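You operate a simulated robot arm through the tools that you are given. There is no shell and no other tool. Be economical: measure what you need, move in short steps, check, and stop when the job is done.

Carry out the task below with a simulated two-armed robot. There is one attempt and no reset: what you move stays moved.

Task
Rub the glue stain off the LOW block with cleaner.
Fine: close the jar again; use the white round brush and stand it back in the steel tray; the clean block goes into the grey tray. Set down upright: round brush. What is to be rubbed or washed off counts as gone when no trace of it is left.

The check looks at the end state, three seconds after you hand in, the way a careful person would. Anything else that was tipped, shoved, dropped, spilled or broken makes it a failure.

Robot
Two 7-joint arms with fingered hands on one trunk, on a base that drives. Base frame: it is fixed to the floor where the robot stands at the start and does not move with it; the origin is under the middle of the robot, x ahead of it, y to its left, z up. Readings come in cm, degrees, newtons and seconds.
The left shoulder is at the start at [4, 18.5, 124.5], the right one opposite. Places, roughly: inside of the grey tray [40, 90, 90]; inside of the steel tray [60, 50, 90]. Payload 4 kg a hand.
The TCP of each hand is the grasp point between the finger pads, 2.6 cm short of the fingertips. In the tool frame z runs along the fingers and y along their closing line. Largest opening 13.2 cm; the body of the gripper starts 7.3 cm behind the TCP. The gripper is a hand of 3 fingers: y runs from the thumb to the fingers, the wrist lies at [0, 0, -22.4] in the tool frame, and closing takes about 1.5 s.
Orientation is that of the tool frame in the base frame, as a unit quaternion [x, y, z, w]. With the fingers straight down and closing along the base's y, the tool's x points along the base's -x, its y along +y and its z along -z.

Tools
- The arms move only by the tool apply_moves. It takes "left_rows", "right_rows" or both (then of equal length, played together; a hand with none holds still); each is a list of rows, each a list of 6 numbers: the shift along the base's x, y, z in units of 500 mm (1.0 is 500 mm), then the turn, a rotation vector about the base's x, y, z in units of 60 degrees (1.0 is 60 degrees). In form: [[tx, ty, tz, ax, ay, az], ...]. A call has 1 to 20 rows; each row is the pose to reach, as a shift and turn from the pose commanded when the call began. "left_hand" and "right_hand" are, for a hand that has rows, the finger opening in mm, from 0 to 132, set as the call begins (left out, the last holds). A call with a number of a shift or a turn outside -1 to 1 is refused whole. Each row takes 0.2 s and may step no farther than 5 cm and 8.6 degrees from the row before; otherwise, or with a gripper value out of range, the whole call is refused. A pose out of reach is approached as far as the arm can. The call stops where the force on the tool passes 80 N (or 10 N more than at its start, if that is more) or the arm is blocked; 0.2 s more then pass. The fingers move at their own pace (about 7.2 cm/s each) and stop on an object; they squeeze with about 28 N. The grip force told is the motor's: it shows also when the fingers shut on nothing. Time passes only in rows, and 0.2 s behind the last, so rows that repeat a pose let the fingers close. It gives the time, the measured TCP pose, the force on the tool (base axes), the opening and the grip force at its end, in the units of the frame above (readings bear some noise), with the torque about the TCP (base axes, N m) and any sound that the robot's microphone picked up.
- Cameras (640 x 400 px; columns grow to the right, rows downward): "scene" is now at [10.59, 5.42, 146.44]; the picture's right is [0.64, -0.77, -0.06], its down [-0.55, -0.40, -0.73] and it looks along [0.54, 0.50, -0.68] (base axes); focal length 254 px, centre (320, 200). "left" rides on the left gripper at [-6.2, 0.3, -9.2] in its tool frame; the picture's right is [-0.05, -1.00, 0.00], its down [0.83, -0.04, -0.56] and it looks along [0.55, -0.03, 0.83] (tool axes); focal length 230 px, centre (320, 200). "right" rides on the right gripper at [6.2, 0.3, -9.2] in its tool frame; the picture's right is [-0.05, 1.00, 0.00], its down [-0.83, -0.04, -0.56] and it looks along [-0.56, -0.03, 0.83] (tool axes); focal length 230 px, centre (320, 200). There is no depth. A picture from a camera that has moved, and an enlarged one, comes with that camera's place and axes in the base frame and with its lens.
- camera(camera): a new picture of that camera. No time passes.
- raise_lower(by): slides the trunk up (or, below 0, down) by that many cm; the arms and the scene camera ride with it, the base frame stays. It gives what a move gives, with no picture.
- steer(legs): drives the robot by 1 to 6 legs, each [ahead, left, turn to the left] in cm, cm and degrees, along the robot's own axes; the way and the turn of a leg run together, so that a leg with both is an arc; at most 150 cm and 180 degrees a leg. The arms and the cameras ride along, it lands a little off, and it stops where it bumps. It gives what a move gives.
- finger_targets(finger1, finger2, thumb_bend, hand): sets how far each is bent, from 0 (flat) to 1 (curled in); at 0.3 the hand is open as for a grip, at 0.7 the pads meet at the TCP. One left out holds its place. A second passes; each finger stops where it meets its share of the squeeze, and holds until it gets a number again. A gripper value or a shape takes the hand back. It gives what a move gives, with no picture; readings hold the bend of each and the force on the fingers (four entries, about 0 where the hand has none), thumb and palm.
- preshape(shape, hand): the hand has 3 fingers and takes this shape, open, in about a second: jaw (thumb against the fingers, like two jaws); tri (thumb and two fingers); tip (a fingertip pinch); poke (one finger out to press); point (the index stretched); flat (the hand flat); cup (the hand cupped); fist (a fist). The gripper value then closes the fingers along that shape, each until it touches; the sizes above hold for jaw. It gives what a move gives, with no picture.
- aim_head(pan, tilt): turns the head with the scene camera to pan (to the left, within 86 degrees either way) and tilt (down, from -29 to 69), counted from straight ahead of the robot. It gives what a move gives.
- close_up(camera, box): a new picture of the part [left, top, right, bottom] of that camera's present view, enlarged. No time passes.
- job_done(): hands the job in; it is judged then, once.

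Work in short steps. Places have to be worked out from the pictures, the camera data and where the tool is seen: move nearer, look again, correct. Check each grasp and each placing, and mend what went wrong. You have 120 turns and 100 pictures in all, those below and enlarged ones among them. Open the grippers and draw the arms clear of the work before you hand the job in, unless the task says otherwise; then end with one line.

The tools are called after "Request:" by a JSON object that holds its "op" and its "data". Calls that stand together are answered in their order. apply_moves: Moves the arms, as the interface text tells. Its arguments: {"type":"object","properties":{"left_rows":{"type":"array","items":{"type":"array","items":{"type":"number"}}},"left_hand":{"type":"number"},"right_rows":{"type":"array","items":{"type":"array","items":{"type":"number"}}},"right_hand":{"type":"number"}},"required":[]} The other tools are called the same way: raise_lower (by) slides the trunk up or down; preshape (shape, hand) gives the hand a shape; finger_targets (finger1, finger2, thumb_bend, hand) moves the fingers one by one; steer (legs) drives the base; aim_head (pan, tilt) turns the head that bears the scene camera; camera (camera) takes a picture; close_up (camera, box) takes an enlarged picture of a part of a camera's view; job_done () hands the job in.

At the start:

```text
time: 0.0
left_tool_pos: [28.22, 39.82, 128.35]
left_ee_rot: [0.0, 1.0, -0.001, 0.0]
left_ft_force: [-0.3, 0.2, -0.1]
left_ft_torque: [0.01, 0.02, -0.02]
left_grip_width: 13.21
left_finger_force: 0.1
left_shape: jaw
left_bend: [0.3, 0.3, 0.3]
left_finger forces: [0.0, 0.0, 0.1, 0.0, 0.0, 0.0]
right_tool_pos: [48.36, 7.53, 124.36]
right_ee_rot: [0.0, 1.0, -0.001, -0.001]
right_ft_force: [-1.2, -0.1, -0.4]
right_ft_torque: [-0.03, -0.01, -0.01]
right_grip_width: 13.21
right_finger_force: 0.1
right_shape: jaw
right_bend: [0.3, 0.3, 0.3]
right_finger forces: [0.1, 0.0, 0.1, 0.1, 0.1, 0.0]
trunk travel left (down, up): [-27.5, 18.7]
robot x, y, heading: [0.35, -0.08, -0.4]
head pan, tilt: [39.9, 38.9]
```

scene: 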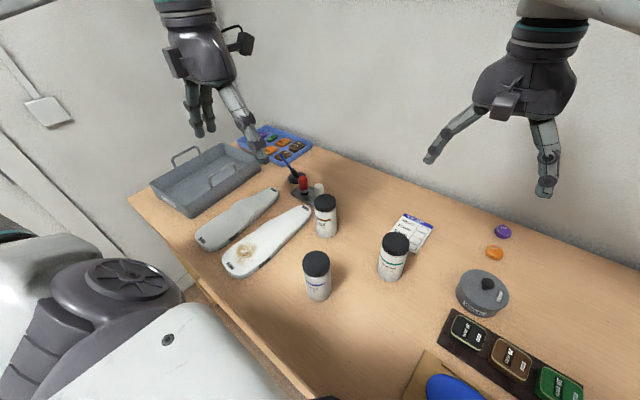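
right: 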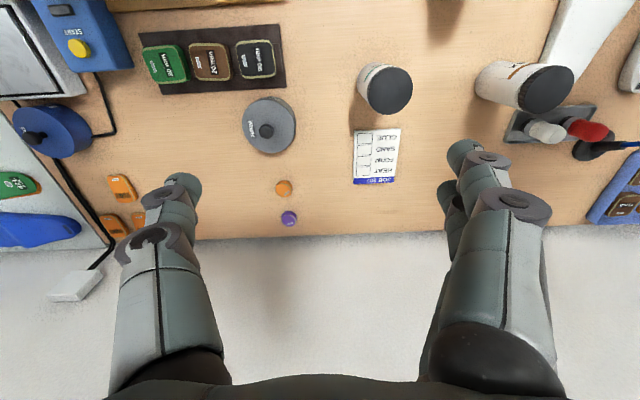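
left: 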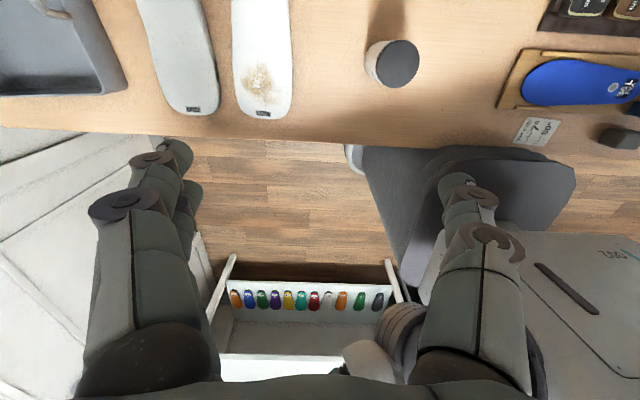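

I'll look closely at the bench's parts: the blocks, jars and the steel tray.

Request:
{"op": "close_up", "data": {"camera": "scene", "box": [130, 100, 350, 300]}}

Request:
{"op": "close_up", "data": {"camera": "scene", "box": [280, 180, 440, 310]}}

Request:
{"op": "close_up", "data": {"camera": "right", "box": [340, 40, 640, 230]}}

Request:
{"op": "close_up", "data": {"camera": "left", "box": [100, 0, 440, 150]}}

```text
2.00 times, centred on (240, 200) of scene
camera zoom: at [10.59, 5.42, 146.44], right [0.64, -0.77, -0.06], down [-0.55, -0.4, -0.73], along [0.54, 0.5, -0.68], focal length 508 px, centre (480, 200)
```

zoom: 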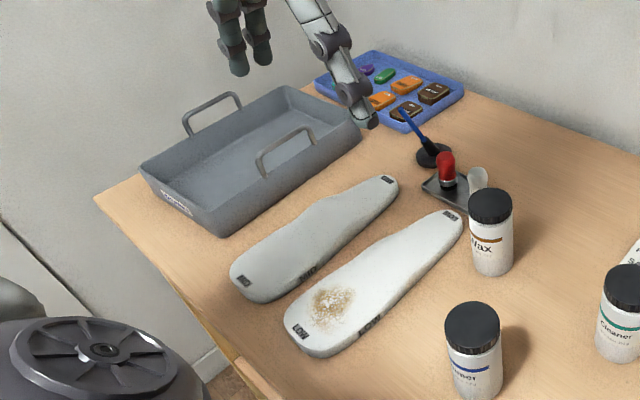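

```text
3.08 times, centred on (360, 245) of scene
camera zoom: at [10.59, 5.42, 146.44], right [0.64, -0.77, -0.06], down [-0.55, -0.4, -0.73], along [0.54, 0.5, -0.68], focal length 782 px, centre (197, 62)
```

zoom: 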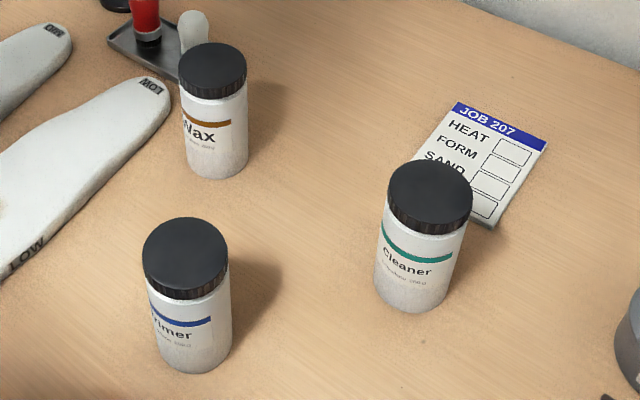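

```text
2.11 times, centred on (490, 135) of right
camera zoom: at [42.08, 7.99, 133.63], right [0.05, 1.0, 0.0], down [0.83, -0.04, 0.55], along [0.55, -0.03, -0.83], focal length 484 px, centre (-38, 337)
```

zoom: 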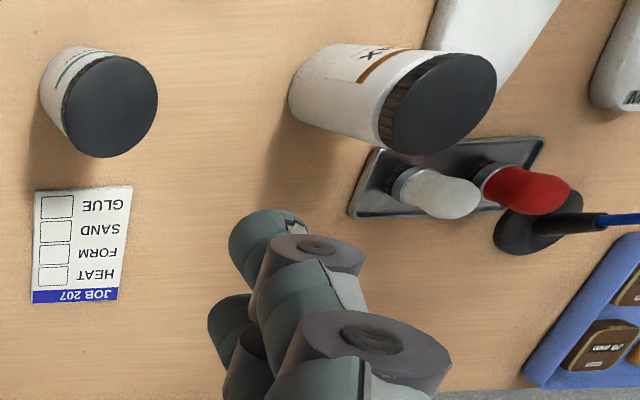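

```text
1.88 times, centred on (270, 75) of left
camera zoom: at [34.4, 40.21, 137.49], right [0.05, -1.0, 0.0], down [-0.83, -0.04, 0.56], along [-0.55, -0.03, -0.83], focal length 433 px, centre (414, 435)
```

zoom: 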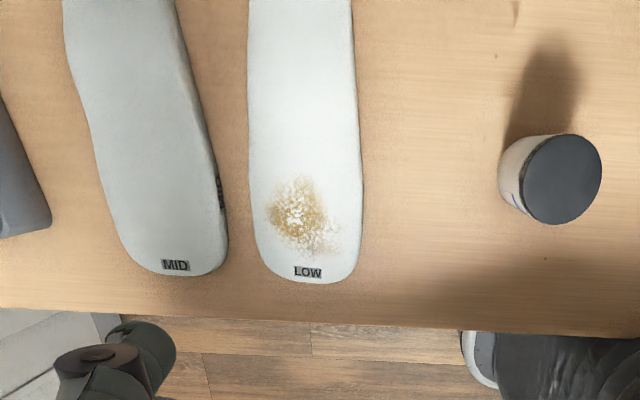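

The LOW block (about x 22–50, y 50) has the stain near its front end. The cleaner jar is near [47.5, 17.2] with its lid top at about z 99, and the white brush is near [57, 48.4]. I'll shift the robot left to face the jar, then look down to judge the gap to the table.

Request:
{"op": "steer", "data": {"legs": [[0, 18, 0.4]]}}

Request:
{"op": "aim_head", "data": {"pan": 0, "tilt": 65}}

Request:
{"op": "camera", "data": {"camera": "scene"}}

```text
time: 1.5
left_tool_pos: [27.87, 57.68, 128.27]
left_ee_rot: [-0.003, 1.0, 0.0, 0.001]
left_ft_force: [0.5, 0.4, 0.1]
left_ft_torque: [0.03, -0.01, 0.02]
left_grip_width: 13.21
left_finger_force: 0.0
left_shape: jaw
left_bend: [0.3, 0.3, 0.3]
left_finger forces: [0.0, 0.1, 0.0, 0.0, 0.1, 0.0]
right_tool_pos: [48.26, 25.5, 124.4]
right_ee_rot: [-0.003, 1.0, 0.0, -0.001]
right_ft_force: [-0.2, 0.0, -0.2]
right_ft_torque: [0.04, 0.01, 0.0]
right_grip_width: 13.2
right_finger_force: 0.1
right_shape: jaw
right_bend: [0.3, 0.3, 0.3]
right_finger forces: [0.0, 0.0, 0.1, 0.0, 0.0, 0.0]
trunk travel left (down, up): [-27.5, 18.7]
robot x, y, heading: [-0.18, 18.06, 0.4]
head pan, tilt: [39.9, 38.9]
```

```text
time: 2.6
left_tool_pos: [27.87, 57.93, 128.34]
left_ee_rot: [-0.003, 1.0, 0.0, 0.0]
left_ft_force: [0.6, -0.1, -0.2]
left_ft_torque: [-0.05, 0.01, -0.02]
left_grip_width: 13.18
left_finger_force: 0.0
left_shape: jaw
left_bend: [0.3, 0.3, 0.3]
left_finger forces: [0.1, 0.0, 0.0, 0.0, 0.1, 0.0]
right_tool_pos: [48.31, 25.63, 124.36]
right_ee_rot: [-0.002, 1.0, 0.0, 0.0]
right_ft_force: [-0.1, -0.7, -0.6]
right_ft_torque: [-0.01, 0.02, 0.01]
right_grip_width: 13.2
right_finger_force: 0.1
right_shape: jaw
right_bend: [0.3, 0.3, 0.3]
right_finger forces: [0.0, 0.0, 0.1, 0.1, 0.0, 0.1]
trunk travel left (down, up): [-27.5, 18.7]
robot x, y, heading: [-0.27, 17.97, 0.3]
head pan, tilt: [0.0, 65.0]
```

```text
92 pictures are left
camera scene: at [9.72, 17.78, 143.11], right [0.01, -1.0, 0.0], down [-0.94, -0.01, -0.34], along [0.34, 0.0, -0.94], focal length 254 px, centre (320, 200)
```

scene: 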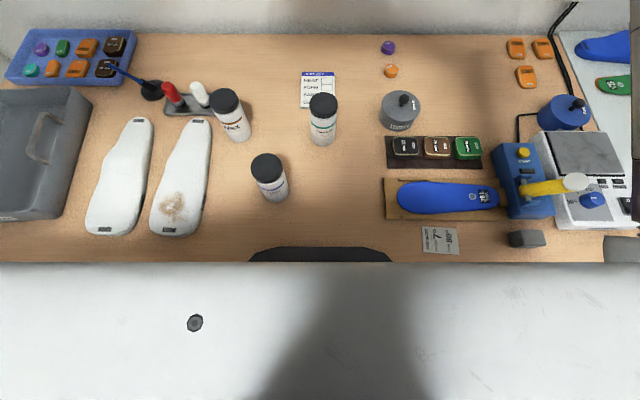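

The bench layout is clear. The brush is near the limit of the left arm's reach from here, so I'll drive 5 cm ahead and see if there is room.

Request:
{"op": "steer", "data": {"legs": [[5, 0, 0]]}}

Request:
{"op": "close_up", "data": {"camera": "scene", "box": [130, 60, 350, 250]}}

```text
time: 3.5
left_tool_pos: [32.2, 57.97, 128.48]
left_ee_rot: [-0.003, 1.0, -0.001, 0.003]
left_ft_force: [-1.3, 0.2, 0.3]
left_ft_torque: [0.02, -0.04, -0.01]
left_grip_width: 13.18
left_finger_force: 0.0
left_shape: jaw
left_bend: [0.3, 0.3, 0.3]
left_finger forces: [0.1, 0.0, 0.0, 0.1, 0.0, 0.0]
right_tool_pos: [52.53, 25.83, 124.6]
right_ee_rot: [-0.003, 1.0, 0.0, 0.003]
right_ft_force: [-0.6, -0.2, -0.6]
right_ft_torque: [-0.02, -0.04, 0.01]
right_grip_width: 13.2
right_finger_force: 0.2
right_shape: jaw
right_bend: [0.3, 0.3, 0.3]
right_finger forces: [0.0, 0.0, 0.1, 0.1, 0.0, 0.0]
trunk travel left (down, up): [-27.5, 18.7]
robot x, y, heading: [4.94, 18.1, 0.3]
head pan, tilt: [0.0, 65.0]
```

```text
2.11 times, centred on (240, 155) of scene
camera zoom: at [14.04, 17.88, 143.18], right [0.01, -1.0, 0.0], down [-0.94, -0.01, -0.34], along [0.34, 0.0, -0.94], focal length 535 px, centre (488, 295)
```

zoom: 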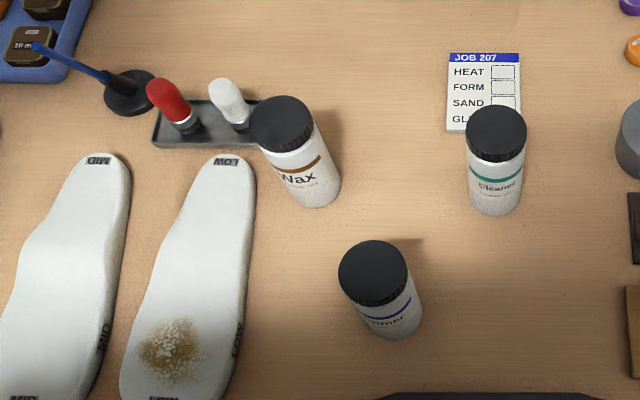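

No bump: the robot stands at x 4.9. The right hand will now take a forward-and-down pitch (about 40° below level) behind the cleaner jar, ready to hold its body.

Request:
{"op": "apply_moves", "data": {"right_rows": [[-0.05, -0.025, -0.02, 0, -0.119, 0], [-0.106, -0.05, -0.038, 0, -0.238, 0], [-0.159, -0.075, -0.057, 0, -0.357, 0], [-0.212, -0.1, -0.076, 0, -0.476, 0], [-0.265, -0.126, -0.095, 0, -0.595, 0], [-0.318, -0.151, -0.114, 0, -0.714, 0], [-0.37, -0.176, -0.132, 0, -0.833, 0], [-0.37, -0.176, -0.132, 0, -0.833, 0]], "right_hand": 95}}

Request:
{"op": "camera", "data": {"camera": "right"}}

```text
time: 5.5
left_tool_pos: [32.9, 57.8, 128.31]
left_ee_rot: [-0.003, 1.0, 0.001, 0.0]
left_ft_force: [-0.3, -0.2, -0.8]
left_ft_torque: [-0.01, 0.01, -0.05]
left_grip_width: 13.18
left_finger_force: 0.0
left_shape: jaw
left_bend: [0.3, 0.3, 0.3]
left_finger forces: [0.0, 0.0, 0.0, 0.0, 0.0, 0.0]
right_tool_pos: [39.72, 24.02, 120.45]
right_ee_rot: [0.096, 0.905, -0.005, 0.413]
right_ft_force: [0.0, -0.5, 0.0]
right_ft_torque: [0.03, 0.0, 0.05]
right_grip_width: 9.53
right_finger_force: 0.1
right_shape: jaw
right_bend: [0.66, 0.66, 0.63]
right_finger forces: [0.1, 0.0, 0.0, 0.0, 0.0, 0.0]
right hand out of reach, approached as far as the arm can: row 6, 7, 8
trunk travel left (down, up): [-27.5, 18.7]
robot x, y, heading: [4.93, 17.55, 0.3]
head pan, tilt: [0.0, 65.0]
stopped in row 8 (right hand): the arm was blocked; the commanded pose is now the measured one
```

```text
90 pictures are left
camera right: at [28.82, 26.25, 122.0], right [0.21, 0.97, 0.11], down [0.11, -0.13, 0.98], along [0.97, -0.2, -0.13], focal length 230 px, centre (320, 200)
```

right: 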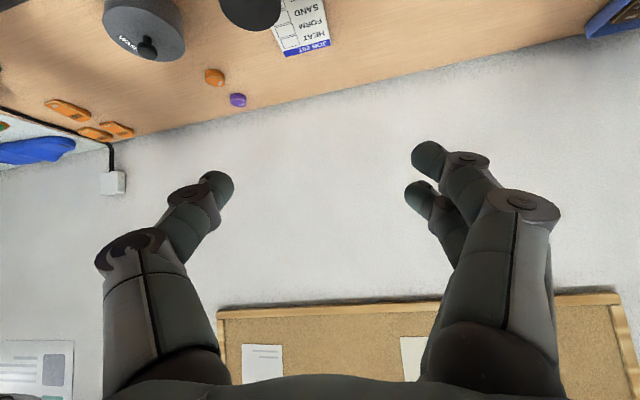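

The wrist was too near the chest there. I'll move farther forward instead, above the jar, straighten the hand, and come down from above with the fingers on both sides of the jar.

Request:
{"op": "apply_moves", "data": {"right_rows": [[0.034, -0.03, -0.03, -0.02, -0.005, 0.04], [0.068, -0.06, -0.06, -0.035, -0.01, 0.085], [0.1, -0.1, -0.1, -0.05, -0.015, 0.13], [0.136, -0.14, -0.15, -0.07, -0.02, 0.17], [0.136, -0.14, -0.15, -0.07, -0.02, 0.17]]}}

```text
time: 6.7
left_tool_pos: [32.7, 58.17, 128.31]
left_ee_rot: [-0.003, 1.0, -0.001, 0.001]
left_ft_force: [-0.1, 0.6, -0.9]
left_ft_torque: [-0.02, -0.01, 0.02]
left_grip_width: 13.18
left_finger_force: 0.1
left_shape: jaw
left_bend: [0.3, 0.3, 0.3]
left_finger forces: [0.1, 0.1, 0.0, 0.1, 0.0, 0.0]
right_tool_pos: [46.26, 17.31, 113.05]
right_ee_rot: [-0.002, 0.905, -0.001, 0.426]
right_ft_force: [-0.1, -1.0, -0.2]
right_ft_torque: [-0.03, -0.01, -0.01]
right_grip_width: 9.54
right_finger_force: 0.0
right_shape: jaw
right_bend: [0.66, 0.66, 0.63]
right_finger forces: [0.1, 0.0, 0.0, 0.1, 0.1, 0.0]
trunk travel left (down, up): [-27.5, 18.7]
robot x, y, heading: [4.9, 17.72, 0.3]
head pan, tilt: [0.0, 65.0]
```

The pose was reached. Let me check that the fingers straddle the jar before coming down.

Request:
{"op": "aim_head", "data": {"pan": 0, "tilt": 48}}

Request:
{"op": "camera", "data": {"camera": "scene"}}

Request:
{"op": "camera", "data": {"camera": "right"}}

```text
time: 7.5
left_tool_pos: [32.81, 57.94, 128.31]
left_ee_rot: [-0.002, 1.0, 0.0, 0.0]
left_ft_force: [0.9, 0.3, 0.7]
left_ft_torque: [0.01, 0.0, 0.0]
left_grip_width: 13.18
left_finger_force: 0.1
left_shape: jaw
left_bend: [0.3, 0.3, 0.3]
left_finger forces: [0.0, 0.0, 0.0, 0.0, 0.0, 0.1]
right_tool_pos: [46.41, 17.33, 113.02]
right_ee_rot: [-0.002, 0.905, -0.001, 0.425]
right_ft_force: [0.5, 0.3, 0.3]
right_ft_torque: [-0.01, -0.02, 0.0]
right_grip_width: 9.51
right_finger_force: 0.1
right_shape: jaw
right_bend: [0.66, 0.66, 0.63]
right_finger forces: [0.0, 0.0, 0.1, 0.0, 0.0, 0.0]
trunk travel left (down, up): [-27.5, 18.7]
robot x, y, heading: [4.95, 18.09, 0.3]
head pan, tilt: [0.0, 48.0]
```

```text
89 pictures are left
camera scene: at [16.64, 17.9, 145.01], right [0.01, -1.0, 0.0], down [-0.8, -0.01, -0.6], along [0.6, 0.0, -0.8], focal length 254 px, centre (320, 200)
```

scene: 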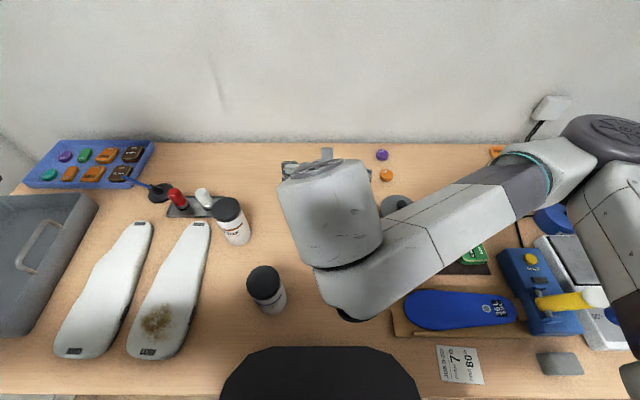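

```text
88 pictures are left
camera right: at [35.26, 17.68, 114.17], right [0.03, 1.0, 0.04], down [0.1, -0.04, 0.99], along [0.99, -0.03, -0.1], focal length 230 px, centre (320, 200)
```

right: 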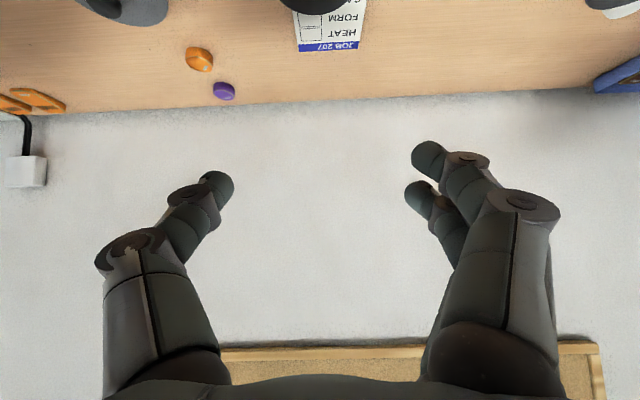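

The jar lid lines up midway between the fingers. Coming straight down around the jar body.

Request:
{"op": "apply_moves", "data": {"right_rows": [[0, 0, -0.08, 0, 0, 0], [0, -0.002, -0.16, 0, 0, 0], [0.0, -0.004, -0.22, 0, 0, 0], [0.002, -0.004, -0.28, 0, 0, 0], [0.003, -0.004, -0.34, 0, 0, 0], [0.004, -0.004, -0.4, 0, 0, 0], [0.004, -0.004, -0.4, 0, 0, 0]]}}

Request:
{"op": "camera", "data": {"camera": "right"}}

Request:
{"op": "camera", "data": {"camera": "scene"}}

```text
time: 9.1
left_tool_pos: [32.71, 57.92, 128.21]
left_ee_rot: [-0.002, 1.0, 0.0, 0.0]
left_ft_force: [0.3, 0.1, 0.7]
left_ft_torque: [0.03, 0.0, -0.01]
left_grip_width: 13.19
left_finger_force: 0.0
left_shape: jaw
left_bend: [0.3, 0.3, 0.3]
left_finger forces: [0.0, 0.0, 0.1, 0.0, 0.0, 0.0]
right_tool_pos: [46.58, 17.05, 93.0]
right_ee_rot: [-0.002, 0.905, 0.0, 0.426]
right_ft_force: [-0.1, 0.1, 0.0]
right_ft_torque: [0.0, -0.01, 0.02]
right_grip_width: 9.54
right_finger_force: 0.0
right_shape: jaw
right_bend: [0.66, 0.66, 0.63]
right_finger forces: [0.0, 0.1, 0.1, 0.1, 0.1, 0.0]
trunk travel left (down, up): [-27.5, 18.7]
robot x, y, heading: [4.92, 17.73, 0.4]
head pan, tilt: [0.0, 48.0]
```

```text
87 pictures are left
camera right: at [35.43, 17.47, 94.11], right [0.03, 1.0, 0.04], down [0.1, -0.04, 0.99], along [0.99, -0.03, -0.1], focal length 230 px, centre (320, 200)
```

right: 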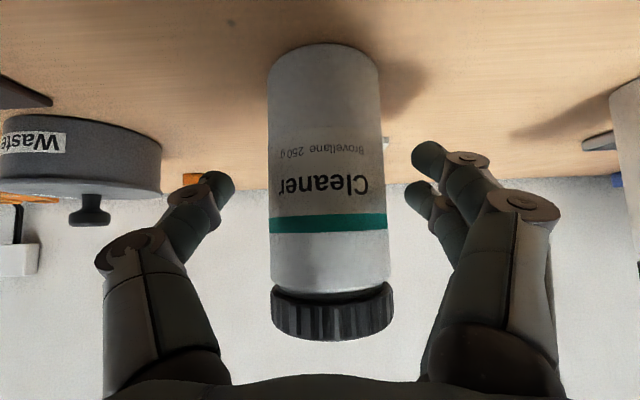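

```text
86 pictures are left
camera scene: at [16.65, 17.94, 145.02], right [0.01, -1.0, 0.0], down [-0.8, -0.01, -0.6], along [0.6, 0.0, -0.8], focal length 254 px, centre (320, 200)
```

scene: 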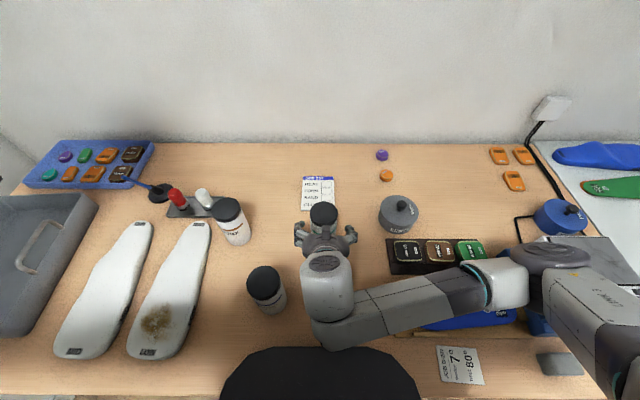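

The hand straddles the jar squarely, well below the ribbed lid. Closing the right hand on the body.

Request:
{"op": "apply_moves", "data": {"right_rows": [[0, 0, 0, 0, 0, 0], [0, 0, 0, 0, 0, 0], [0, 0, 0, 0, 0, 0], [0, 0, 0, 0, 0, 0], [0, 0, 0, 0, 0, 0], [0, 0, 0, 0, 0, 0], [0, 0, 0, 0, 0, 0]], "right_hand": 30}}

Request:
{"op": "camera", "data": {"camera": "right"}}

Request:
{"op": "close_up", "data": {"camera": "scene", "box": [220, 160, 420, 320]}}

```text
time: 10.7
left_tool_pos: [32.82, 57.99, 128.42]
left_ee_rot: [-0.004, 1.0, 0.001, 0.0]
left_ft_force: [-0.1, 0.0, 0.1]
left_ft_torque: [0.01, -0.01, 0.0]
left_grip_width: 13.18
left_finger_force: 0.0
left_shape: jaw
left_bend: [0.3, 0.3, 0.3]
left_finger forces: [0.1, 0.1, 0.0, 0.0, 0.0, 0.1]
right_tool_pos: [46.49, 17.1, 92.89]
right_ee_rot: [-0.002, 0.905, -0.001, 0.425]
right_ft_force: [0.4, 0.8, -0.1]
right_ft_torque: [-0.02, 0.07, -0.02]
right_grip_width: 5.32
right_finger_force: 28.2
right_shape: jaw
right_bend: [0.73, 0.73, 0.7]
right_finger forces: [12.5, 12.9, 0.0, 0.0, 25.1, 0.0]
trunk travel left (down, up): [-27.5, 18.7]
robot x, y, heading: [5.19, 18.03, 0.0]
head pan, tilt: [0.0, 48.0]
```

```text
85 pictures are left
camera right: at [35.41, 17.46, 94.13], right [0.03, 1.0, 0.04], down [0.1, -0.04, 0.99], along [0.99, -0.03, -0.1], focal length 230 px, centre (320, 200)
```

right: 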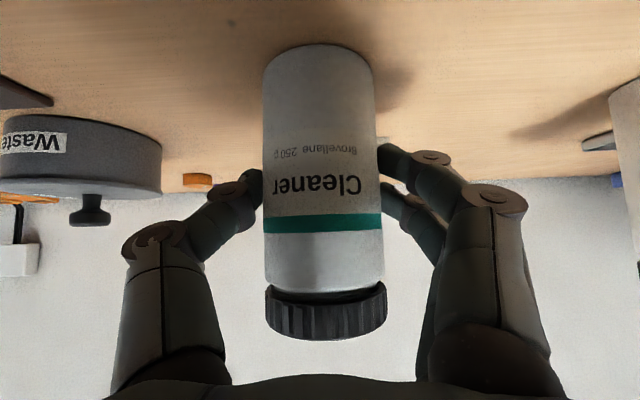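

```text
2.50 times, centred on (320, 240) of scene
camera zoom: at [16.63, 17.92, 145.01], right [0.01, -1.0, 0.0], down [-0.8, -0.01, -0.6], along [0.6, 0.0, -0.8], focal length 635 px, centre (320, 100)
```

zoom: 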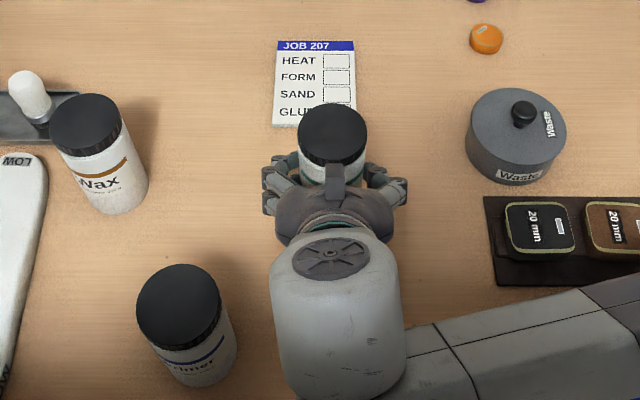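

The jar is held (about 25 N, opening 5.3). The lid is centred near [47.6, 17.1] at z 96.6–98.7. Bringing the left hand above the lid.

Request:
{"op": "apply_moves", "data": {"left_rows": [[0.03, -0.08, 0, 0, 0, -0.05], [0.06, -0.16, 0, 0, 0, -0.1], [0.09, -0.24, 0, 0, 0, -0.15], [0.12, -0.32, 0, 0, 0, -0.2], [0.15, -0.4, 0, 0, 0, -0.25], [0.18, -0.48, 0, 0, 0, -0.3], [0.21, -0.56, 0, 0, 0, -0.35], [0.24, -0.64, 0, 0, 0, -0.4], [0.27, -0.72, 0, 0, 0, -0.45], [0.296, -0.8, -0.02, 0, 0, -0.5], [0.296, -0.818, -0.1, 0, 0, -0.5], [0.296, -0.818, -0.18, 0, 0, -0.5], [0.296, -0.818, -0.26, 0, 0, -0.5]], "left_hand": 95}}

Request:
{"op": "camera", "data": {"camera": "left"}}

Request:
{"op": "camera", "data": {"camera": "scene"}}

```text
time: 13.5
left_tool_pos: [44.48, 23.27, 115.17]
left_ee_rot: [0.252, 0.968, -0.001, 0.002]
left_ft_force: [0.0, -0.2, -0.2]
left_ft_torque: [-0.03, 0.02, -0.02]
left_grip_width: 9.53
left_finger_force: 0.0
left_shape: jaw
left_bend: [0.66, 0.66, 0.63]
left_finger forces: [0.0, 0.1, 0.0, 0.0, 0.0, 0.1]
left hand out of reach, approached as far as the arm can: row 9, 10, 11, 12, 13
right_tool_pos: [46.29, 17.02, 92.86]
right_ee_rot: [-0.002, 0.905, 0.0, 0.425]
right_ft_force: [-0.7, -0.5, 0.3]
right_ft_torque: [0.03, 0.03, 0.0]
right_grip_width: 5.35
right_finger_force: 28.3
right_shape: jaw
right_bend: [0.74, 0.73, 0.7]
right_finger forces: [13.4, 13.4, 0.1, 0.0, 26.6, 0.1]
trunk travel left (down, up): [-27.5, 18.7]
robot x, y, heading: [5.18, 18.12, 0.7]
head pan, tilt: [0.0, 48.0]
```

```text
83 pictures are left
camera left: at [50.02, 20.61, 124.42], right [-0.44, -0.9, 0.0], down [-0.75, 0.37, 0.55], along [-0.5, 0.24, -0.83], focal length 230 px, centre (320, 200)
```

left: 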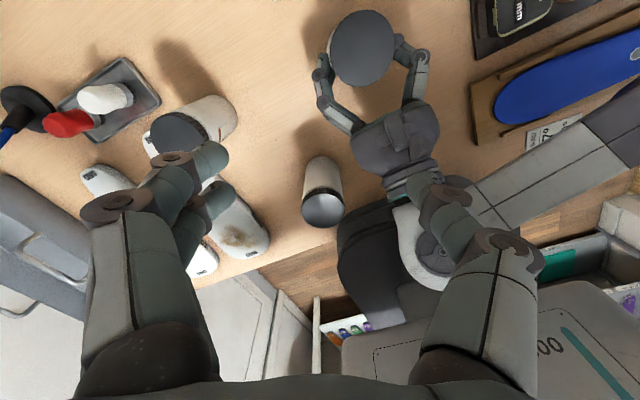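

```text
82 pictures are left
camera scene: at [16.58, 17.89, 145.0], right [0.01, -1.0, 0.0], down [-0.8, -0.01, -0.6], along [0.6, 0.0, -0.8], focal length 254 px, centre (320, 200)
```

scene: 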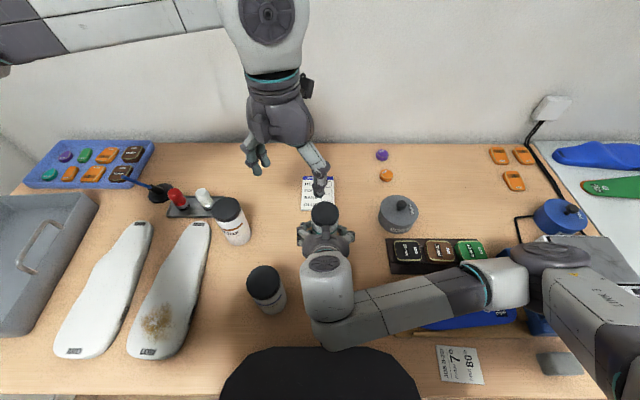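

The left hand fell a bit short (44.5, 23.3) while it was high. I'll retry toward the lid at a lower height, staying above it.

Request:
{"op": "apply_moves", "data": {"left_rows": [[0.02, -0.03, -0.06, 0, 0, 0], [0.04, -0.07, -0.12, 0, 0, 0], [0.062, -0.123, -0.16, 0, 0, 0], [0.062, -0.123, -0.16, 0, 0, 0]]}}

```text
time: 14.5
left_tool_pos: [44.73, 23.39, 114.17]
left_ee_rot: [0.256, 0.967, -0.002, 0.0]
left_ft_force: [0.6, -1.4, 1.2]
left_ft_torque: [-0.01, -0.01, 0.0]
left_grip_width: 9.5
left_finger_force: 0.1
left_shape: jaw
left_bend: [0.66, 0.66, 0.63]
left_finger forces: [0.0, 0.0, 0.0, 0.0, 0.0, 0.0]
left hand out of reach, approached as far as the arm can: row 1, 2, 3, 4
right_tool_pos: [46.56, 16.99, 92.83]
right_ee_rot: [-0.002, 0.905, -0.001, 0.425]
right_ft_force: [-0.5, 0.2, 0.2]
right_ft_torque: [0.02, 0.03, -0.02]
right_grip_width: 5.32
right_finger_force: 27.5
right_shape: jaw
right_bend: [0.74, 0.73, 0.7]
right_finger forces: [13.3, 13.5, 0.0, 0.0, 26.4, 0.0]
trunk travel left (down, up): [-27.5, 18.7]
robot x, y, heading: [4.99, 18.32, 0.3]
head pan, tilt: [0.0, 48.0]
```

Tool-down reach is short when the hand is far below the shoulder. A lower trunk should bring the whole bench into reach. I'll release the jar, raise both hands clear, then lower the trunk.

Request:
{"op": "apply_moves", "data": {"right_rows": [[0, 0, 0, 0, 0, 0], [0, 0, 0, 0, 0, 0], [0, 0, 0, 0, 0, 0], [0, 0, 0, 0, 0, 0], [0, 0, 0.06, 0, 0, 0], [0, 0, 0.14, 0, 0, 0], [0, 0, 0.22, 0, 0, 0], [0, 0, 0.3, 0, 0, 0], [0, 0, 0.38, 0, 0, 0], [0.01, -0.02, 0.46, 0, 0.05, 0], [0.02, -0.06, 0.52, 0, 0.17, 0], [0.03, -0.1, 0.58, 0, 0.29, 0], [0.04, -0.14, 0.64, 0, 0.4, 0], [0.06, -0.16, 0.66, 0, 0.52, 0], [0.07, -0.18, 0.68, 0, 0.63, 0], [0.08, -0.2, 0.68, 0, 0.75, 0], [0.08, -0.2, 0.68, 0, 0.83, 0]], "right_hand": 95, "left_rows": [[-0.03, 0.05, 0.05, 0, 0, 0], [-0.05, 0.1, 0.1, 0, 0, 0], [-0.07, 0.18, 0.15, 0, 0, 0.08], [-0.09, 0.26, 0.2, 0, 0, 0.16], [-0.11, 0.34, 0.24, 0, 0, 0.24], [-0.13, 0.42, 0.28, 0, 0, 0.32], [-0.15, 0.5, 0.28, 0, 0, 0.4], [-0.17, 0.58, 0.28, 0, 0, 0.48], [-0.19, 0.62, 0.28, 0, 0, 0.5], [-0.19, 0.62, 0.28, 0, 0, 0.5], [-0.19, 0.62, 0.28, 0, 0, 0.5], [-0.19, 0.62, 0.28, 0, 0, 0.5], [-0.19, 0.62, 0.28, 0, 0, 0.5], [-0.19, 0.62, 0.28, 0, 0, 0.5], [-0.19, 0.62, 0.28, 0, 0, 0.5], [-0.19, 0.62, 0.28, 0, 0, 0.5], [-0.19, 0.62, 0.28, 0, 0, 0.5]]}}

Request:
{"op": "camera", "data": {"camera": "scene"}}

```text
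time: 16.7
left_tool_pos: [35.42, 53.98, 128.19]
left_ee_rot: [-0.002, 1.0, 0.001, 0.0]
left_ft_force: [0.5, -0.5, 0.6]
left_ft_torque: [0.02, 0.01, -0.01]
left_grip_width: 9.55
left_finger_force: 0.0
left_shape: jaw
left_bend: [0.66, 0.66, 0.63]
left_finger forces: [0.0, 0.0, 0.0, 0.0, 0.0, 0.1]
right_tool_pos: [49.0, 9.75, 110.14]
right_ee_rot: [-0.018, 0.903, -0.132, 0.409]
right_ft_force: [0.4, 0.2, 0.0]
right_ft_torque: [0.0, -0.01, 0.06]
right_grip_width: 9.47
right_finger_force: 0.1
right_shape: jaw
right_bend: [0.66, 0.66, 0.63]
right_finger forces: [0.1, 0.1, 0.0, 0.0, 0.0, 0.0]
right hand out of reach, approached as far as the arm can: row 10, 11
trunk travel left (down, up): [-27.5, 18.7]
robot x, y, heading: [5.34, 18.04, -0.0]
head pan, tilt: [0.0, 48.0]
stopped in row 11 (right hand): the arm was blocked; the commanded pose is now the measured one
```

```text
81 pictures are left
camera scene: at [16.75, 17.68, 145.0], right [0.01, -1.0, 0.0], down [-0.8, 0.0, -0.6], along [0.6, 0.0, -0.8], focal length 254 px, centre (320, 200)
```

scene: 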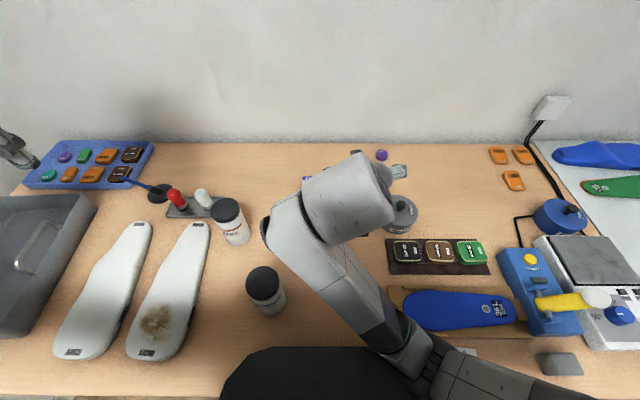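

The jar is released and untouched. The right arm got cramped near the chest, so I'll straighten the hand to vertical while moving it outward and up.

Request:
{"op": "apply_moves", "data": {"right_rows": [[0.003, -0.006, 0.01, 0.032, 0.1, -0.004], [0.006, -0.012, 0.03, 0.065, 0.201, -0.009], [0.008, -0.02, 0.06, 0.097, 0.302, -0.013], [0.01, -0.025, 0.1, 0.13, 0.402, -0.018], [0.013, -0.03, 0.14, 0.162, 0.503, -0.022], [0.016, -0.036, 0.18, 0.195, 0.604, -0.026], [0.02, -0.045, 0.22, 0.227, 0.704, -0.031], [0.02, -0.045, 0.26, 0.26, 0.805, -0.035], [0.02, -0.045, 0.28, 0.26, 0.805, -0.035]]}}

```text
time: 17.2
left_tool_pos: [35.49, 54.09, 128.15]
left_ee_rot: [-0.004, 1.0, 0.001, -0.001]
left_ft_force: [0.1, -0.4, -0.4]
left_ft_torque: [0.01, 0.01, -0.04]
left_grip_width: 9.53
left_finger_force: 0.0
left_shape: jaw
left_bend: [0.66, 0.66, 0.63]
left_finger forces: [0.0, 0.1, 0.1, 0.0, 0.0, 0.0]
right_tool_pos: [50.26, 3.42, 107.89]
right_ee_rot: [-0.029, 0.909, -0.232, 0.344]
right_ft_force: [0.3, 0.6, 0.3]
right_ft_torque: [0.02, 0.01, 0.0]
right_grip_width: 9.49
right_finger_force: 0.0
right_shape: jaw
right_bend: [0.66, 0.66, 0.63]
right_finger forces: [0.0, 0.1, 0.0, 0.1, 0.0, 0.0]
right hand out of reach, approached as far as the arm can: row 2
trunk travel left (down, up): [-27.5, 18.7]
robot x, y, heading: [4.78, 17.81, 0.6]
head pan, tilt: [0.0, 48.0]
stopped in row 2 (right hand): the arm was blocked; the commanded pose is now the measured one
```

The arm sits near a joint limit here. I'll back out the way it came in: first to the earlier good pose above the jar.

Request:
{"op": "apply_moves", "data": {"right_rows": [[-0.015, 0.055, 0.02, 0.085, -0.028, 0.028], [-0.03, 0.11, 0.04, 0.17, -0.056, 0.056], [-0.045, 0.165, 0.062, 0.26, -0.085, 0.084], [-0.062, 0.22, 0.062, 0.346, -0.114, 0.112], [-0.078, 0.278, 0.062, 0.433, -0.142, 0.14], [-0.078, 0.278, 0.062, 0.433, -0.142, 0.14]]}}

```text
time: 18.2
left_tool_pos: [35.29, 54.15, 128.14]
left_ee_rot: [-0.003, 1.0, 0.001, 0.0]
left_ft_force: [-0.4, 0.1, 0.5]
left_ft_torque: [-0.01, 0.02, -0.01]
left_grip_width: 9.53
left_finger_force: 0.3
left_shape: jaw
left_bend: [0.66, 0.66, 0.63]
left_finger forces: [0.0, 0.0, 0.0, 0.0, 0.0, 0.0]
right_tool_pos: [48.72, 9.12, 109.31]
right_ee_rot: [-0.02, 0.9, -0.151, 0.408]
right_ft_force: [0.3, -0.3, 0.4]
right_ft_torque: [-0.02, 0.02, 0.0]
right_grip_width: 9.48
right_finger_force: 0.0
right_shape: jaw
right_bend: [0.66, 0.66, 0.63]
right_finger forces: [0.1, 0.0, 0.1, 0.0, 0.1, 0.0]
trunk travel left (down, up): [-27.5, 18.7]
robot x, y, heading: [4.56, 17.77, 0.1]
head pan, tilt: [0.0, 48.0]
stopped in row 4 (right hand): the arm was blocked; the commanded pose is now the measured one
```

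Progress, but it stopped again. I'll continue in small steps toward the same pose.

Request:
{"op": "apply_moves", "data": {"right_rows": [[-0.005, 0.03, 0.0, 0.05, 0, 0.03], [-0.01, 0.06, 0.0, 0.1, 0, 0.05], [-0.02, 0.09, 0.0, 0.15, -0.01, 0.07], [-0.03, 0.12, 0.0, 0.2, -0.02, 0.08], [-0.04, 0.15, 0.0, 0.25, -0.03, 0.1], [-0.04, 0.15, 0.0, 0.27, -0.03, 0.1]]}}

Request:
{"op": "camera", "data": {"camera": "scene"}}

```text
time: 19.6
left_tool_pos: [35.28, 54.16, 128.16]
left_ee_rot: [-0.003, 1.0, 0.0, 0.0]
left_ft_force: [-0.2, -0.7, 0.0]
left_ft_torque: [-0.02, -0.01, -0.02]
left_grip_width: 9.5
left_finger_force: 0.1
left_shape: jaw
left_bend: [0.66, 0.66, 0.63]
left_finger forces: [0.1, 0.0, 0.0, 0.1, 0.1, 0.0]
right_tool_pos: [47.39, 15.09, 108.22]
right_ee_rot: [-0.014, 0.901, -0.033, 0.432]
right_ft_force: [0.4, 0.1, -0.2]
right_ft_torque: [0.02, -0.02, 0.0]
right_grip_width: 9.49
right_finger_force: 0.0
right_shape: jaw
right_bend: [0.66, 0.66, 0.63]
right_finger forces: [0.0, 0.0, 0.1, 0.1, 0.1, 0.0]
trunk travel left (down, up): [-27.5, 18.7]
robot x, y, heading: [4.75, 17.99, 0.4]
head pan, tilt: [0.0, 48.0]
```

```text
80 pictures are left
camera scene: at [16.61, 17.95, 145.02], right [0.01, -1.0, 0.0], down [-0.8, 0.0, -0.6], along [0.6, 0.0, -0.8], focal length 254 px, centre (320, 200)
```

scene: 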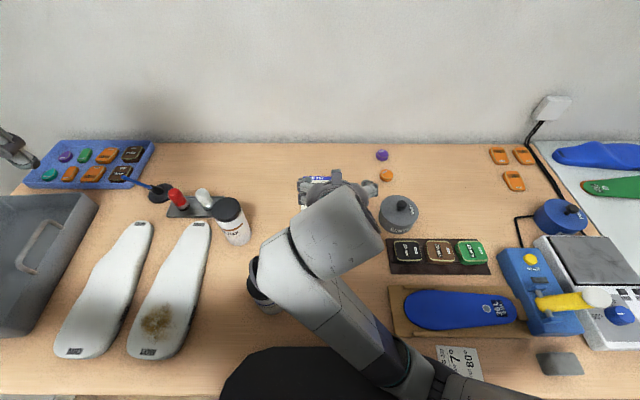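

The arm is free again. Now I'll swing the hand to vertical, moving forward, left and up as it was at the start.

Request:
{"op": "apply_moves", "data": {"right_rows": [[0.012, 0.02, 0.03, 0.008, 0.106, -0.003], [0.024, 0.04, 0.06, 0.016, 0.213, -0.007], [0.036, 0.06, 0.1, 0.024, 0.32, -0.01], [0.048, 0.08, 0.14, 0.032, 0.426, -0.014], [0.06, 0.1, 0.18, 0.04, 0.532, -0.018], [0.072, 0.12, 0.22, 0.049, 0.64, -0.021], [0.084, 0.14, 0.26, 0.057, 0.745, -0.024], [0.09, 0.16, 0.28, 0.065, 0.852, -0.028], [0.09, 0.16, 0.28, 0.065, 0.852, -0.028]]}}

```text
time: 20.1
left_tool_pos: [35.47, 54.33, 128.11]
left_ee_rot: [-0.003, 1.0, 0.0, -0.001]
left_ft_force: [0.5, -0.1, -0.2]
left_ft_torque: [-0.01, 0.06, 0.04]
left_grip_width: 9.5
left_finger_force: 0.0
left_shape: jaw
left_bend: [0.66, 0.66, 0.63]
left_finger forces: [0.1, 0.0, 0.1, 0.0, 0.1, 0.1]
right_tool_pos: [48.02, 12.81, 104.86]
right_ee_rot: [-0.028, 0.927, -0.104, 0.36]
right_ft_force: [0.7, -0.1, -0.3]
right_ft_torque: [0.01, -0.02, -0.02]
right_grip_width: 9.51
right_finger_force: 0.0
right_shape: jaw
right_bend: [0.66, 0.66, 0.63]
right_finger forces: [0.1, 0.1, 0.0, 0.0, 0.1, 0.0]
right hand out of reach, approached as far as the arm can: row 2
trunk travel left (down, up): [-27.5, 18.7]
robot x, y, heading: [4.7, 18.05, 0.1]
head pan, tilt: [0.0, 48.0]
stopped in row 2 (right hand): the arm was blocked; the commanded pose is now the measured one
```

The elbow seems to hang low against the table edge. Raising the trunk 14 cm lifts the whole arm clear.

Request:
{"op": "raise_lower", "data": {"by": 14}}

Request:
{"op": "camera", "data": {"camera": "scene"}}

```text
time: 21.9
left_tool_pos: [34.52, 53.72, 135.2]
left_ee_rot: [-0.002, 1.0, 0.003, -0.012]
left_ft_force: [-0.9, 0.0, -1.3]
left_ft_torque: [-0.01, -0.02, 0.04]
left_grip_width: 9.53
left_finger_force: 0.1
left_shape: jaw
left_bend: [0.66, 0.66, 0.63]
left_finger forces: [0.0, 0.1, 0.1, 0.0, 0.0, 0.0]
right_tool_pos: [46.39, 12.34, 111.7]
right_ee_rot: [-0.028, 0.931, -0.102, 0.349]
right_ft_force: [0.1, -0.1, 0.4]
right_ft_torque: [0.0, 0.04, -0.03]
right_grip_width: 9.51
right_finger_force: 0.0
right_shape: jaw
right_bend: [0.66, 0.66, 0.63]
right_finger forces: [0.0, 0.0, 0.0, 0.1, 0.0, 0.1]
trunk travel left (down, up): [-35.3, 10.8]
robot x, y, heading: [3.34, 18.19, 0.3]
head pan, tilt: [0.0, 48.0]
stopped: the arm was blocked; the commanded pose is now the measured one
```

```text
79 pictures are left
camera scene: at [11.53, 17.34, 153.59], right [0.01, -1.0, 0.0], down [-0.76, 0.0, -0.65], along [0.65, 0.01, -0.76], focal length 254 px, centre (320, 200)
```

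scene: 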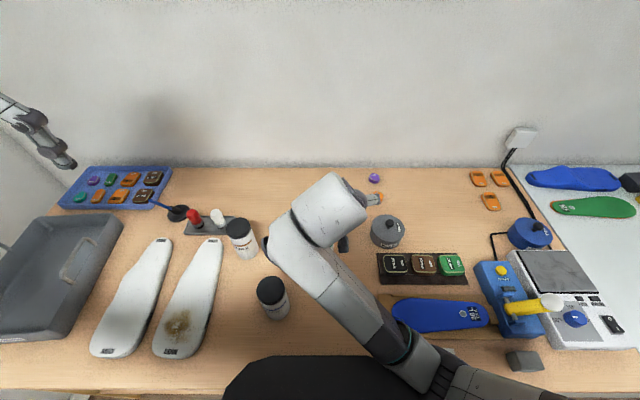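

The trunk was blocked: the right elbow has caught beneath the table edge. I'll lower it back at once, then back the robot off to free the elbow.

Request:
{"op": "raise_lower", "data": {"by": -7.8}}

Request:
{"op": "aim_head", "data": {"pan": -50, "tilt": 60}}

Request:
{"op": "camera", "data": {"camera": "scene"}}

```text
time: 23.1
left_tool_pos: [35.05, 54.14, 127.28]
left_ee_rot: [-0.002, 1.0, 0.0, -0.012]
left_ft_force: [0.9, 0.7, 0.7]
left_ft_torque: [0.01, -0.01, 0.04]
left_grip_width: 9.53
left_finger_force: 0.1
left_shape: jaw
left_bend: [0.66, 0.66, 0.63]
left_finger forces: [0.0, 0.0, 0.0, 0.0, 0.0, 0.1]
right_tool_pos: [47.08, 12.75, 103.66]
right_ee_rot: [-0.029, 0.931, -0.104, 0.348]
right_ft_force: [-0.2, -0.5, 0.0]
right_ft_torque: [-0.01, -0.01, -0.01]
right_grip_width: 9.49
right_finger_force: 0.1
right_shape: jaw
right_bend: [0.66, 0.66, 0.63]
right_finger forces: [0.0, 0.1, 0.0, 0.0, 0.0, 0.0]
trunk travel left (down, up): [-27.5, 18.6]
robot x, y, heading: [3.44, 17.91, 0.5]
head pan, tilt: [0.0, 48.0]
```

```text
time: 24.2
left_tool_pos: [35.0, 54.15, 127.16]
left_ee_rot: [-0.003, 1.0, -0.001, -0.013]
left_ft_force: [0.0, 0.4, 0.5]
left_ft_torque: [0.01, 0.01, 0.03]
left_grip_width: 9.49
left_finger_force: 0.1
left_shape: jaw
left_bend: [0.66, 0.66, 0.63]
left_finger forces: [0.1, 0.0, 0.0, 0.1, 0.0, 0.1]
right_tool_pos: [46.93, 12.74, 103.77]
right_ee_rot: [-0.029, 0.931, -0.105, 0.348]
right_ft_force: [0.2, -0.5, 0.0]
right_ft_torque: [0.0, 0.0, 0.0]
right_grip_width: 9.51
right_finger_force: 0.1
right_shape: jaw
right_bend: [0.66, 0.66, 0.63]
right_finger forces: [0.1, 0.1, 0.1, 0.0, 0.0, 0.1]
trunk travel left (down, up): [-27.5, 18.6]
robot x, y, heading: [3.51, 17.82, 0.1]
head pan, tilt: [-50.0, 60.0]
```

```text
78 pictures are left
camera scene: at [11.6, 12.78, 143.84], right [-0.76, -0.65, 0.07], down [-0.6, 0.66, -0.45], along [0.24, -0.38, -0.89], focal length 254 px, centre (320, 200)
```

scene: 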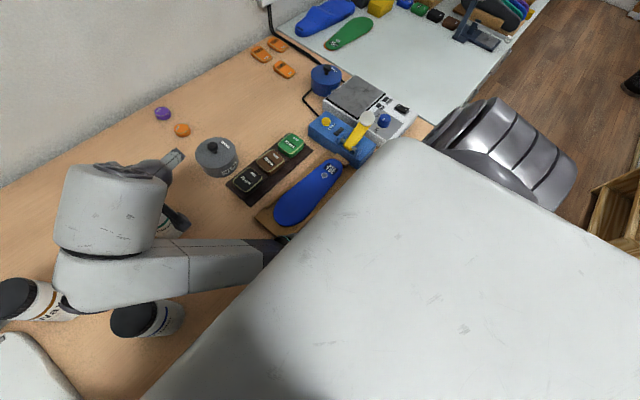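

The bench objects look undisturbed. Backing the robot straight off 22 cm so the elbow comes out from under the edge (the hand stays above the lids).

Request:
{"op": "steer", "data": {"legs": [[-22, 0, 0]]}}

Request:
{"op": "camera", "data": {"camera": "scene"}}

```text
time: 25.9
left_tool_pos: [13.0, 54.1, 127.17]
left_ee_rot: [-0.004, 1.0, 0.0, -0.013]
left_ft_force: [0.6, 0.2, 0.0]
left_ft_torque: [0.0, 0.02, 0.02]
left_grip_width: 9.52
left_finger_force: 0.1
left_shape: jaw
left_bend: [0.66, 0.66, 0.63]
left_finger forces: [0.1, 0.0, 0.0, 0.0, 0.1, 0.0]
right_tool_pos: [25.07, 12.63, 103.76]
right_ee_rot: [-0.03, 0.931, -0.104, 0.348]
right_ft_force: [-0.3, 0.4, -0.6]
right_ft_torque: [-0.01, 0.0, 0.05]
right_grip_width: 9.46
right_finger_force: 0.0
right_shape: jaw
right_bend: [0.66, 0.66, 0.63]
right_finger forces: [0.0, 0.0, 0.0, 0.1, 0.1, 0.1]
trunk travel left (down, up): [-27.5, 18.6]
robot x, y, heading: [-18.22, 17.59, 0.6]
head pan, tilt: [-50.0, 60.0]
```

```text
77 pictures are left
camera scene: at [-10.27, 12.66, 143.83], right [-0.76, -0.65, 0.07], down [-0.6, 0.66, -0.45], along [0.24, -0.38, -0.89], focal length 254 px, centre (320, 200)
```

scene: 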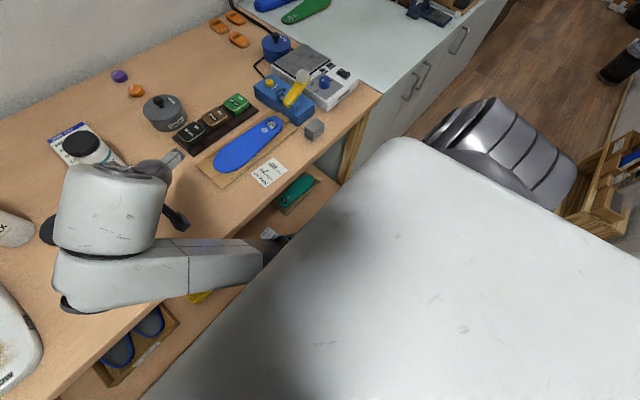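

The elbow is free. Now raising the right hand and turning it vertical, in its starting posture relative to the robot.

Request:
{"op": "apply_moves", "data": {"right_rows": [[0.0, 0.0, 0.06, 0, 0, 0], [0.0, 0.0, 0.12, 0, 0, 0], [0.015, 0.02, 0.18, 0.034, 0.113, -0.01], [0.03, 0.04, 0.24, 0.068, 0.227, -0.02], [0.045, 0.06, 0.3, 0.102, 0.341, -0.03], [0.06, 0.08, 0.34, 0.136, 0.455, -0.04], [0.08, 0.1, 0.38, 0.17, 0.568, -0.05], [0.1, 0.12, 0.4, 0.204, 0.682, -0.059], [0.1, 0.12, 0.4, 0.204, 0.682, -0.059]]}}

Request:
{"op": "camera", "data": {"camera": "scene"}}

```text
time: 26.6
left_tool_pos: [13.06, 54.2, 127.15]
left_ee_rot: [-0.004, 1.0, -0.001, -0.013]
left_ft_force: [-0.5, 0.4, 0.7]
left_ft_torque: [0.0, -0.03, 0.01]
left_grip_width: 9.51
left_finger_force: 0.0
left_shape: jaw
left_bend: [0.66, 0.66, 0.63]
left_finger forces: [0.1, 0.1, 0.0, 0.1, 0.0, 0.0]
right_tool_pos: [25.57, 7.46, 105.35]
right_ee_rot: [-0.049, 0.916, -0.21, 0.339]
right_ft_force: [-0.1, 0.2, -0.8]
right_ft_torque: [-0.02, -0.02, 0.02]
right_grip_width: 9.5
right_finger_force: 0.0
right_shape: jaw
right_bend: [0.66, 0.66, 0.63]
right_finger forces: [0.1, 0.1, 0.0, 0.0, 0.0, 0.0]
right hand out of reach, approached as far as the arm can: row 3
trunk travel left (down, up): [-27.5, 18.6]
robot x, y, heading: [-18.74, 17.62, 0.4]
head pan, tilt: [-50.0, 60.0]
stopped in row 3 (right hand): the arm was blocked; the commanded pose is now the measured one
```

```text
76 pictures are left
camera scene: at [-10.34, 12.6, 143.84], right [-0.76, -0.65, 0.07], down [-0.6, 0.66, -0.45], along [0.24, -0.38, -0.89], focal length 254 px, centre (320, 200)
```

scene: 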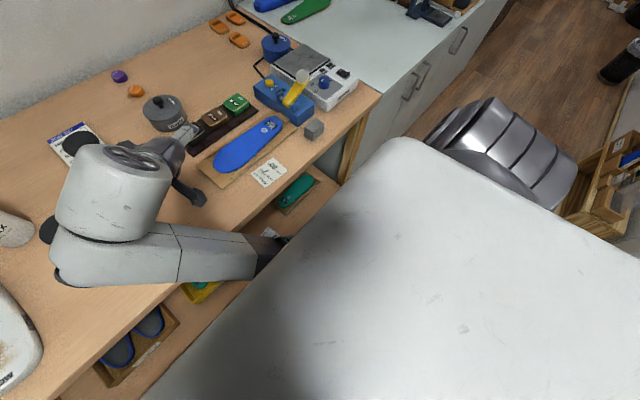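

Still cramped: the forearm points across the body. I'll move the hand out to the robot's right at the same height so the elbow can swing outward.

Request:
{"op": "apply_moves", "data": {"right_rows": [[0.0, -0.04, 0.0, 0, 0, 0], [0.0, -0.08, 0.01, 0, 0, 0], [0.0, -0.12, 0.02, 0, 0, 0], [0.0, -0.18, 0.03, 0, 0, 0], [0.0, -0.24, 0.04, 0, 0, 0], [0.0, -0.3, 0.05, 0, 0, 0], [0.0, -0.36, 0.06, 0, 0, 0], [0.0, -0.42, 0.07, 0, 0, 0], [0.0, -0.42, 0.07, 0, 0, 0]]}}

Request:
{"op": "camera", "data": {"camera": "scene"}}

```text
time: 28.6
left_tool_pos: [13.01, 54.06, 127.28]
left_ee_rot: [-0.003, 1.0, 0.0, -0.013]
left_ft_force: [-1.2, 1.1, 0.1]
left_ft_torque: [0.0, 0.0, 0.0]
left_grip_width: 9.54
left_finger_force: 0.1
left_shape: jaw
left_bend: [0.66, 0.66, 0.63]
left_finger forces: [0.0, 0.1, 0.0, 0.0, 0.0, 0.0]
right_tool_pos: [25.72, -13.53, 108.91]
right_ee_rot: [-0.051, 0.916, -0.208, 0.338]
right_ft_force: [0.9, 0.2, 0.6]
right_ft_torque: [0.01, 0.0, -0.04]
right_grip_width: 9.48
right_finger_force: 0.1
right_shape: jaw
right_bend: [0.66, 0.66, 0.63]
right_finger forces: [0.0, 0.0, 0.0, 0.0, 0.0, 0.0]
trunk travel left (down, up): [-27.5, 18.6]
robot x, y, heading: [-18.3, 17.98, 0.6]
head pan, tilt: [-50.0, 60.0]
```

```text
75 pictures are left
camera scene: at [-10.27, 12.64, 143.84], right [-0.76, -0.65, 0.07], down [-0.6, 0.66, -0.45], along [0.24, -0.38, -0.89], focal length 254 px, centre (320, 200)
```

scene: 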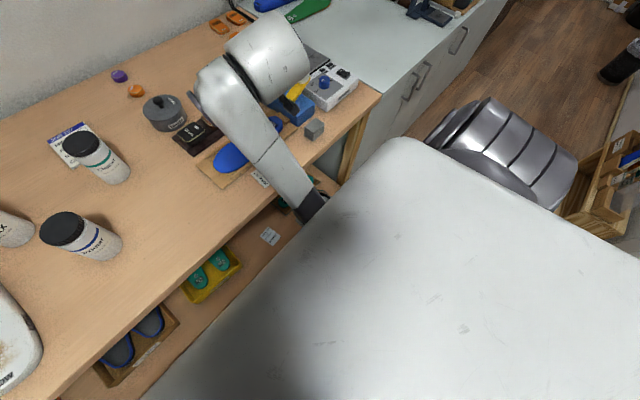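

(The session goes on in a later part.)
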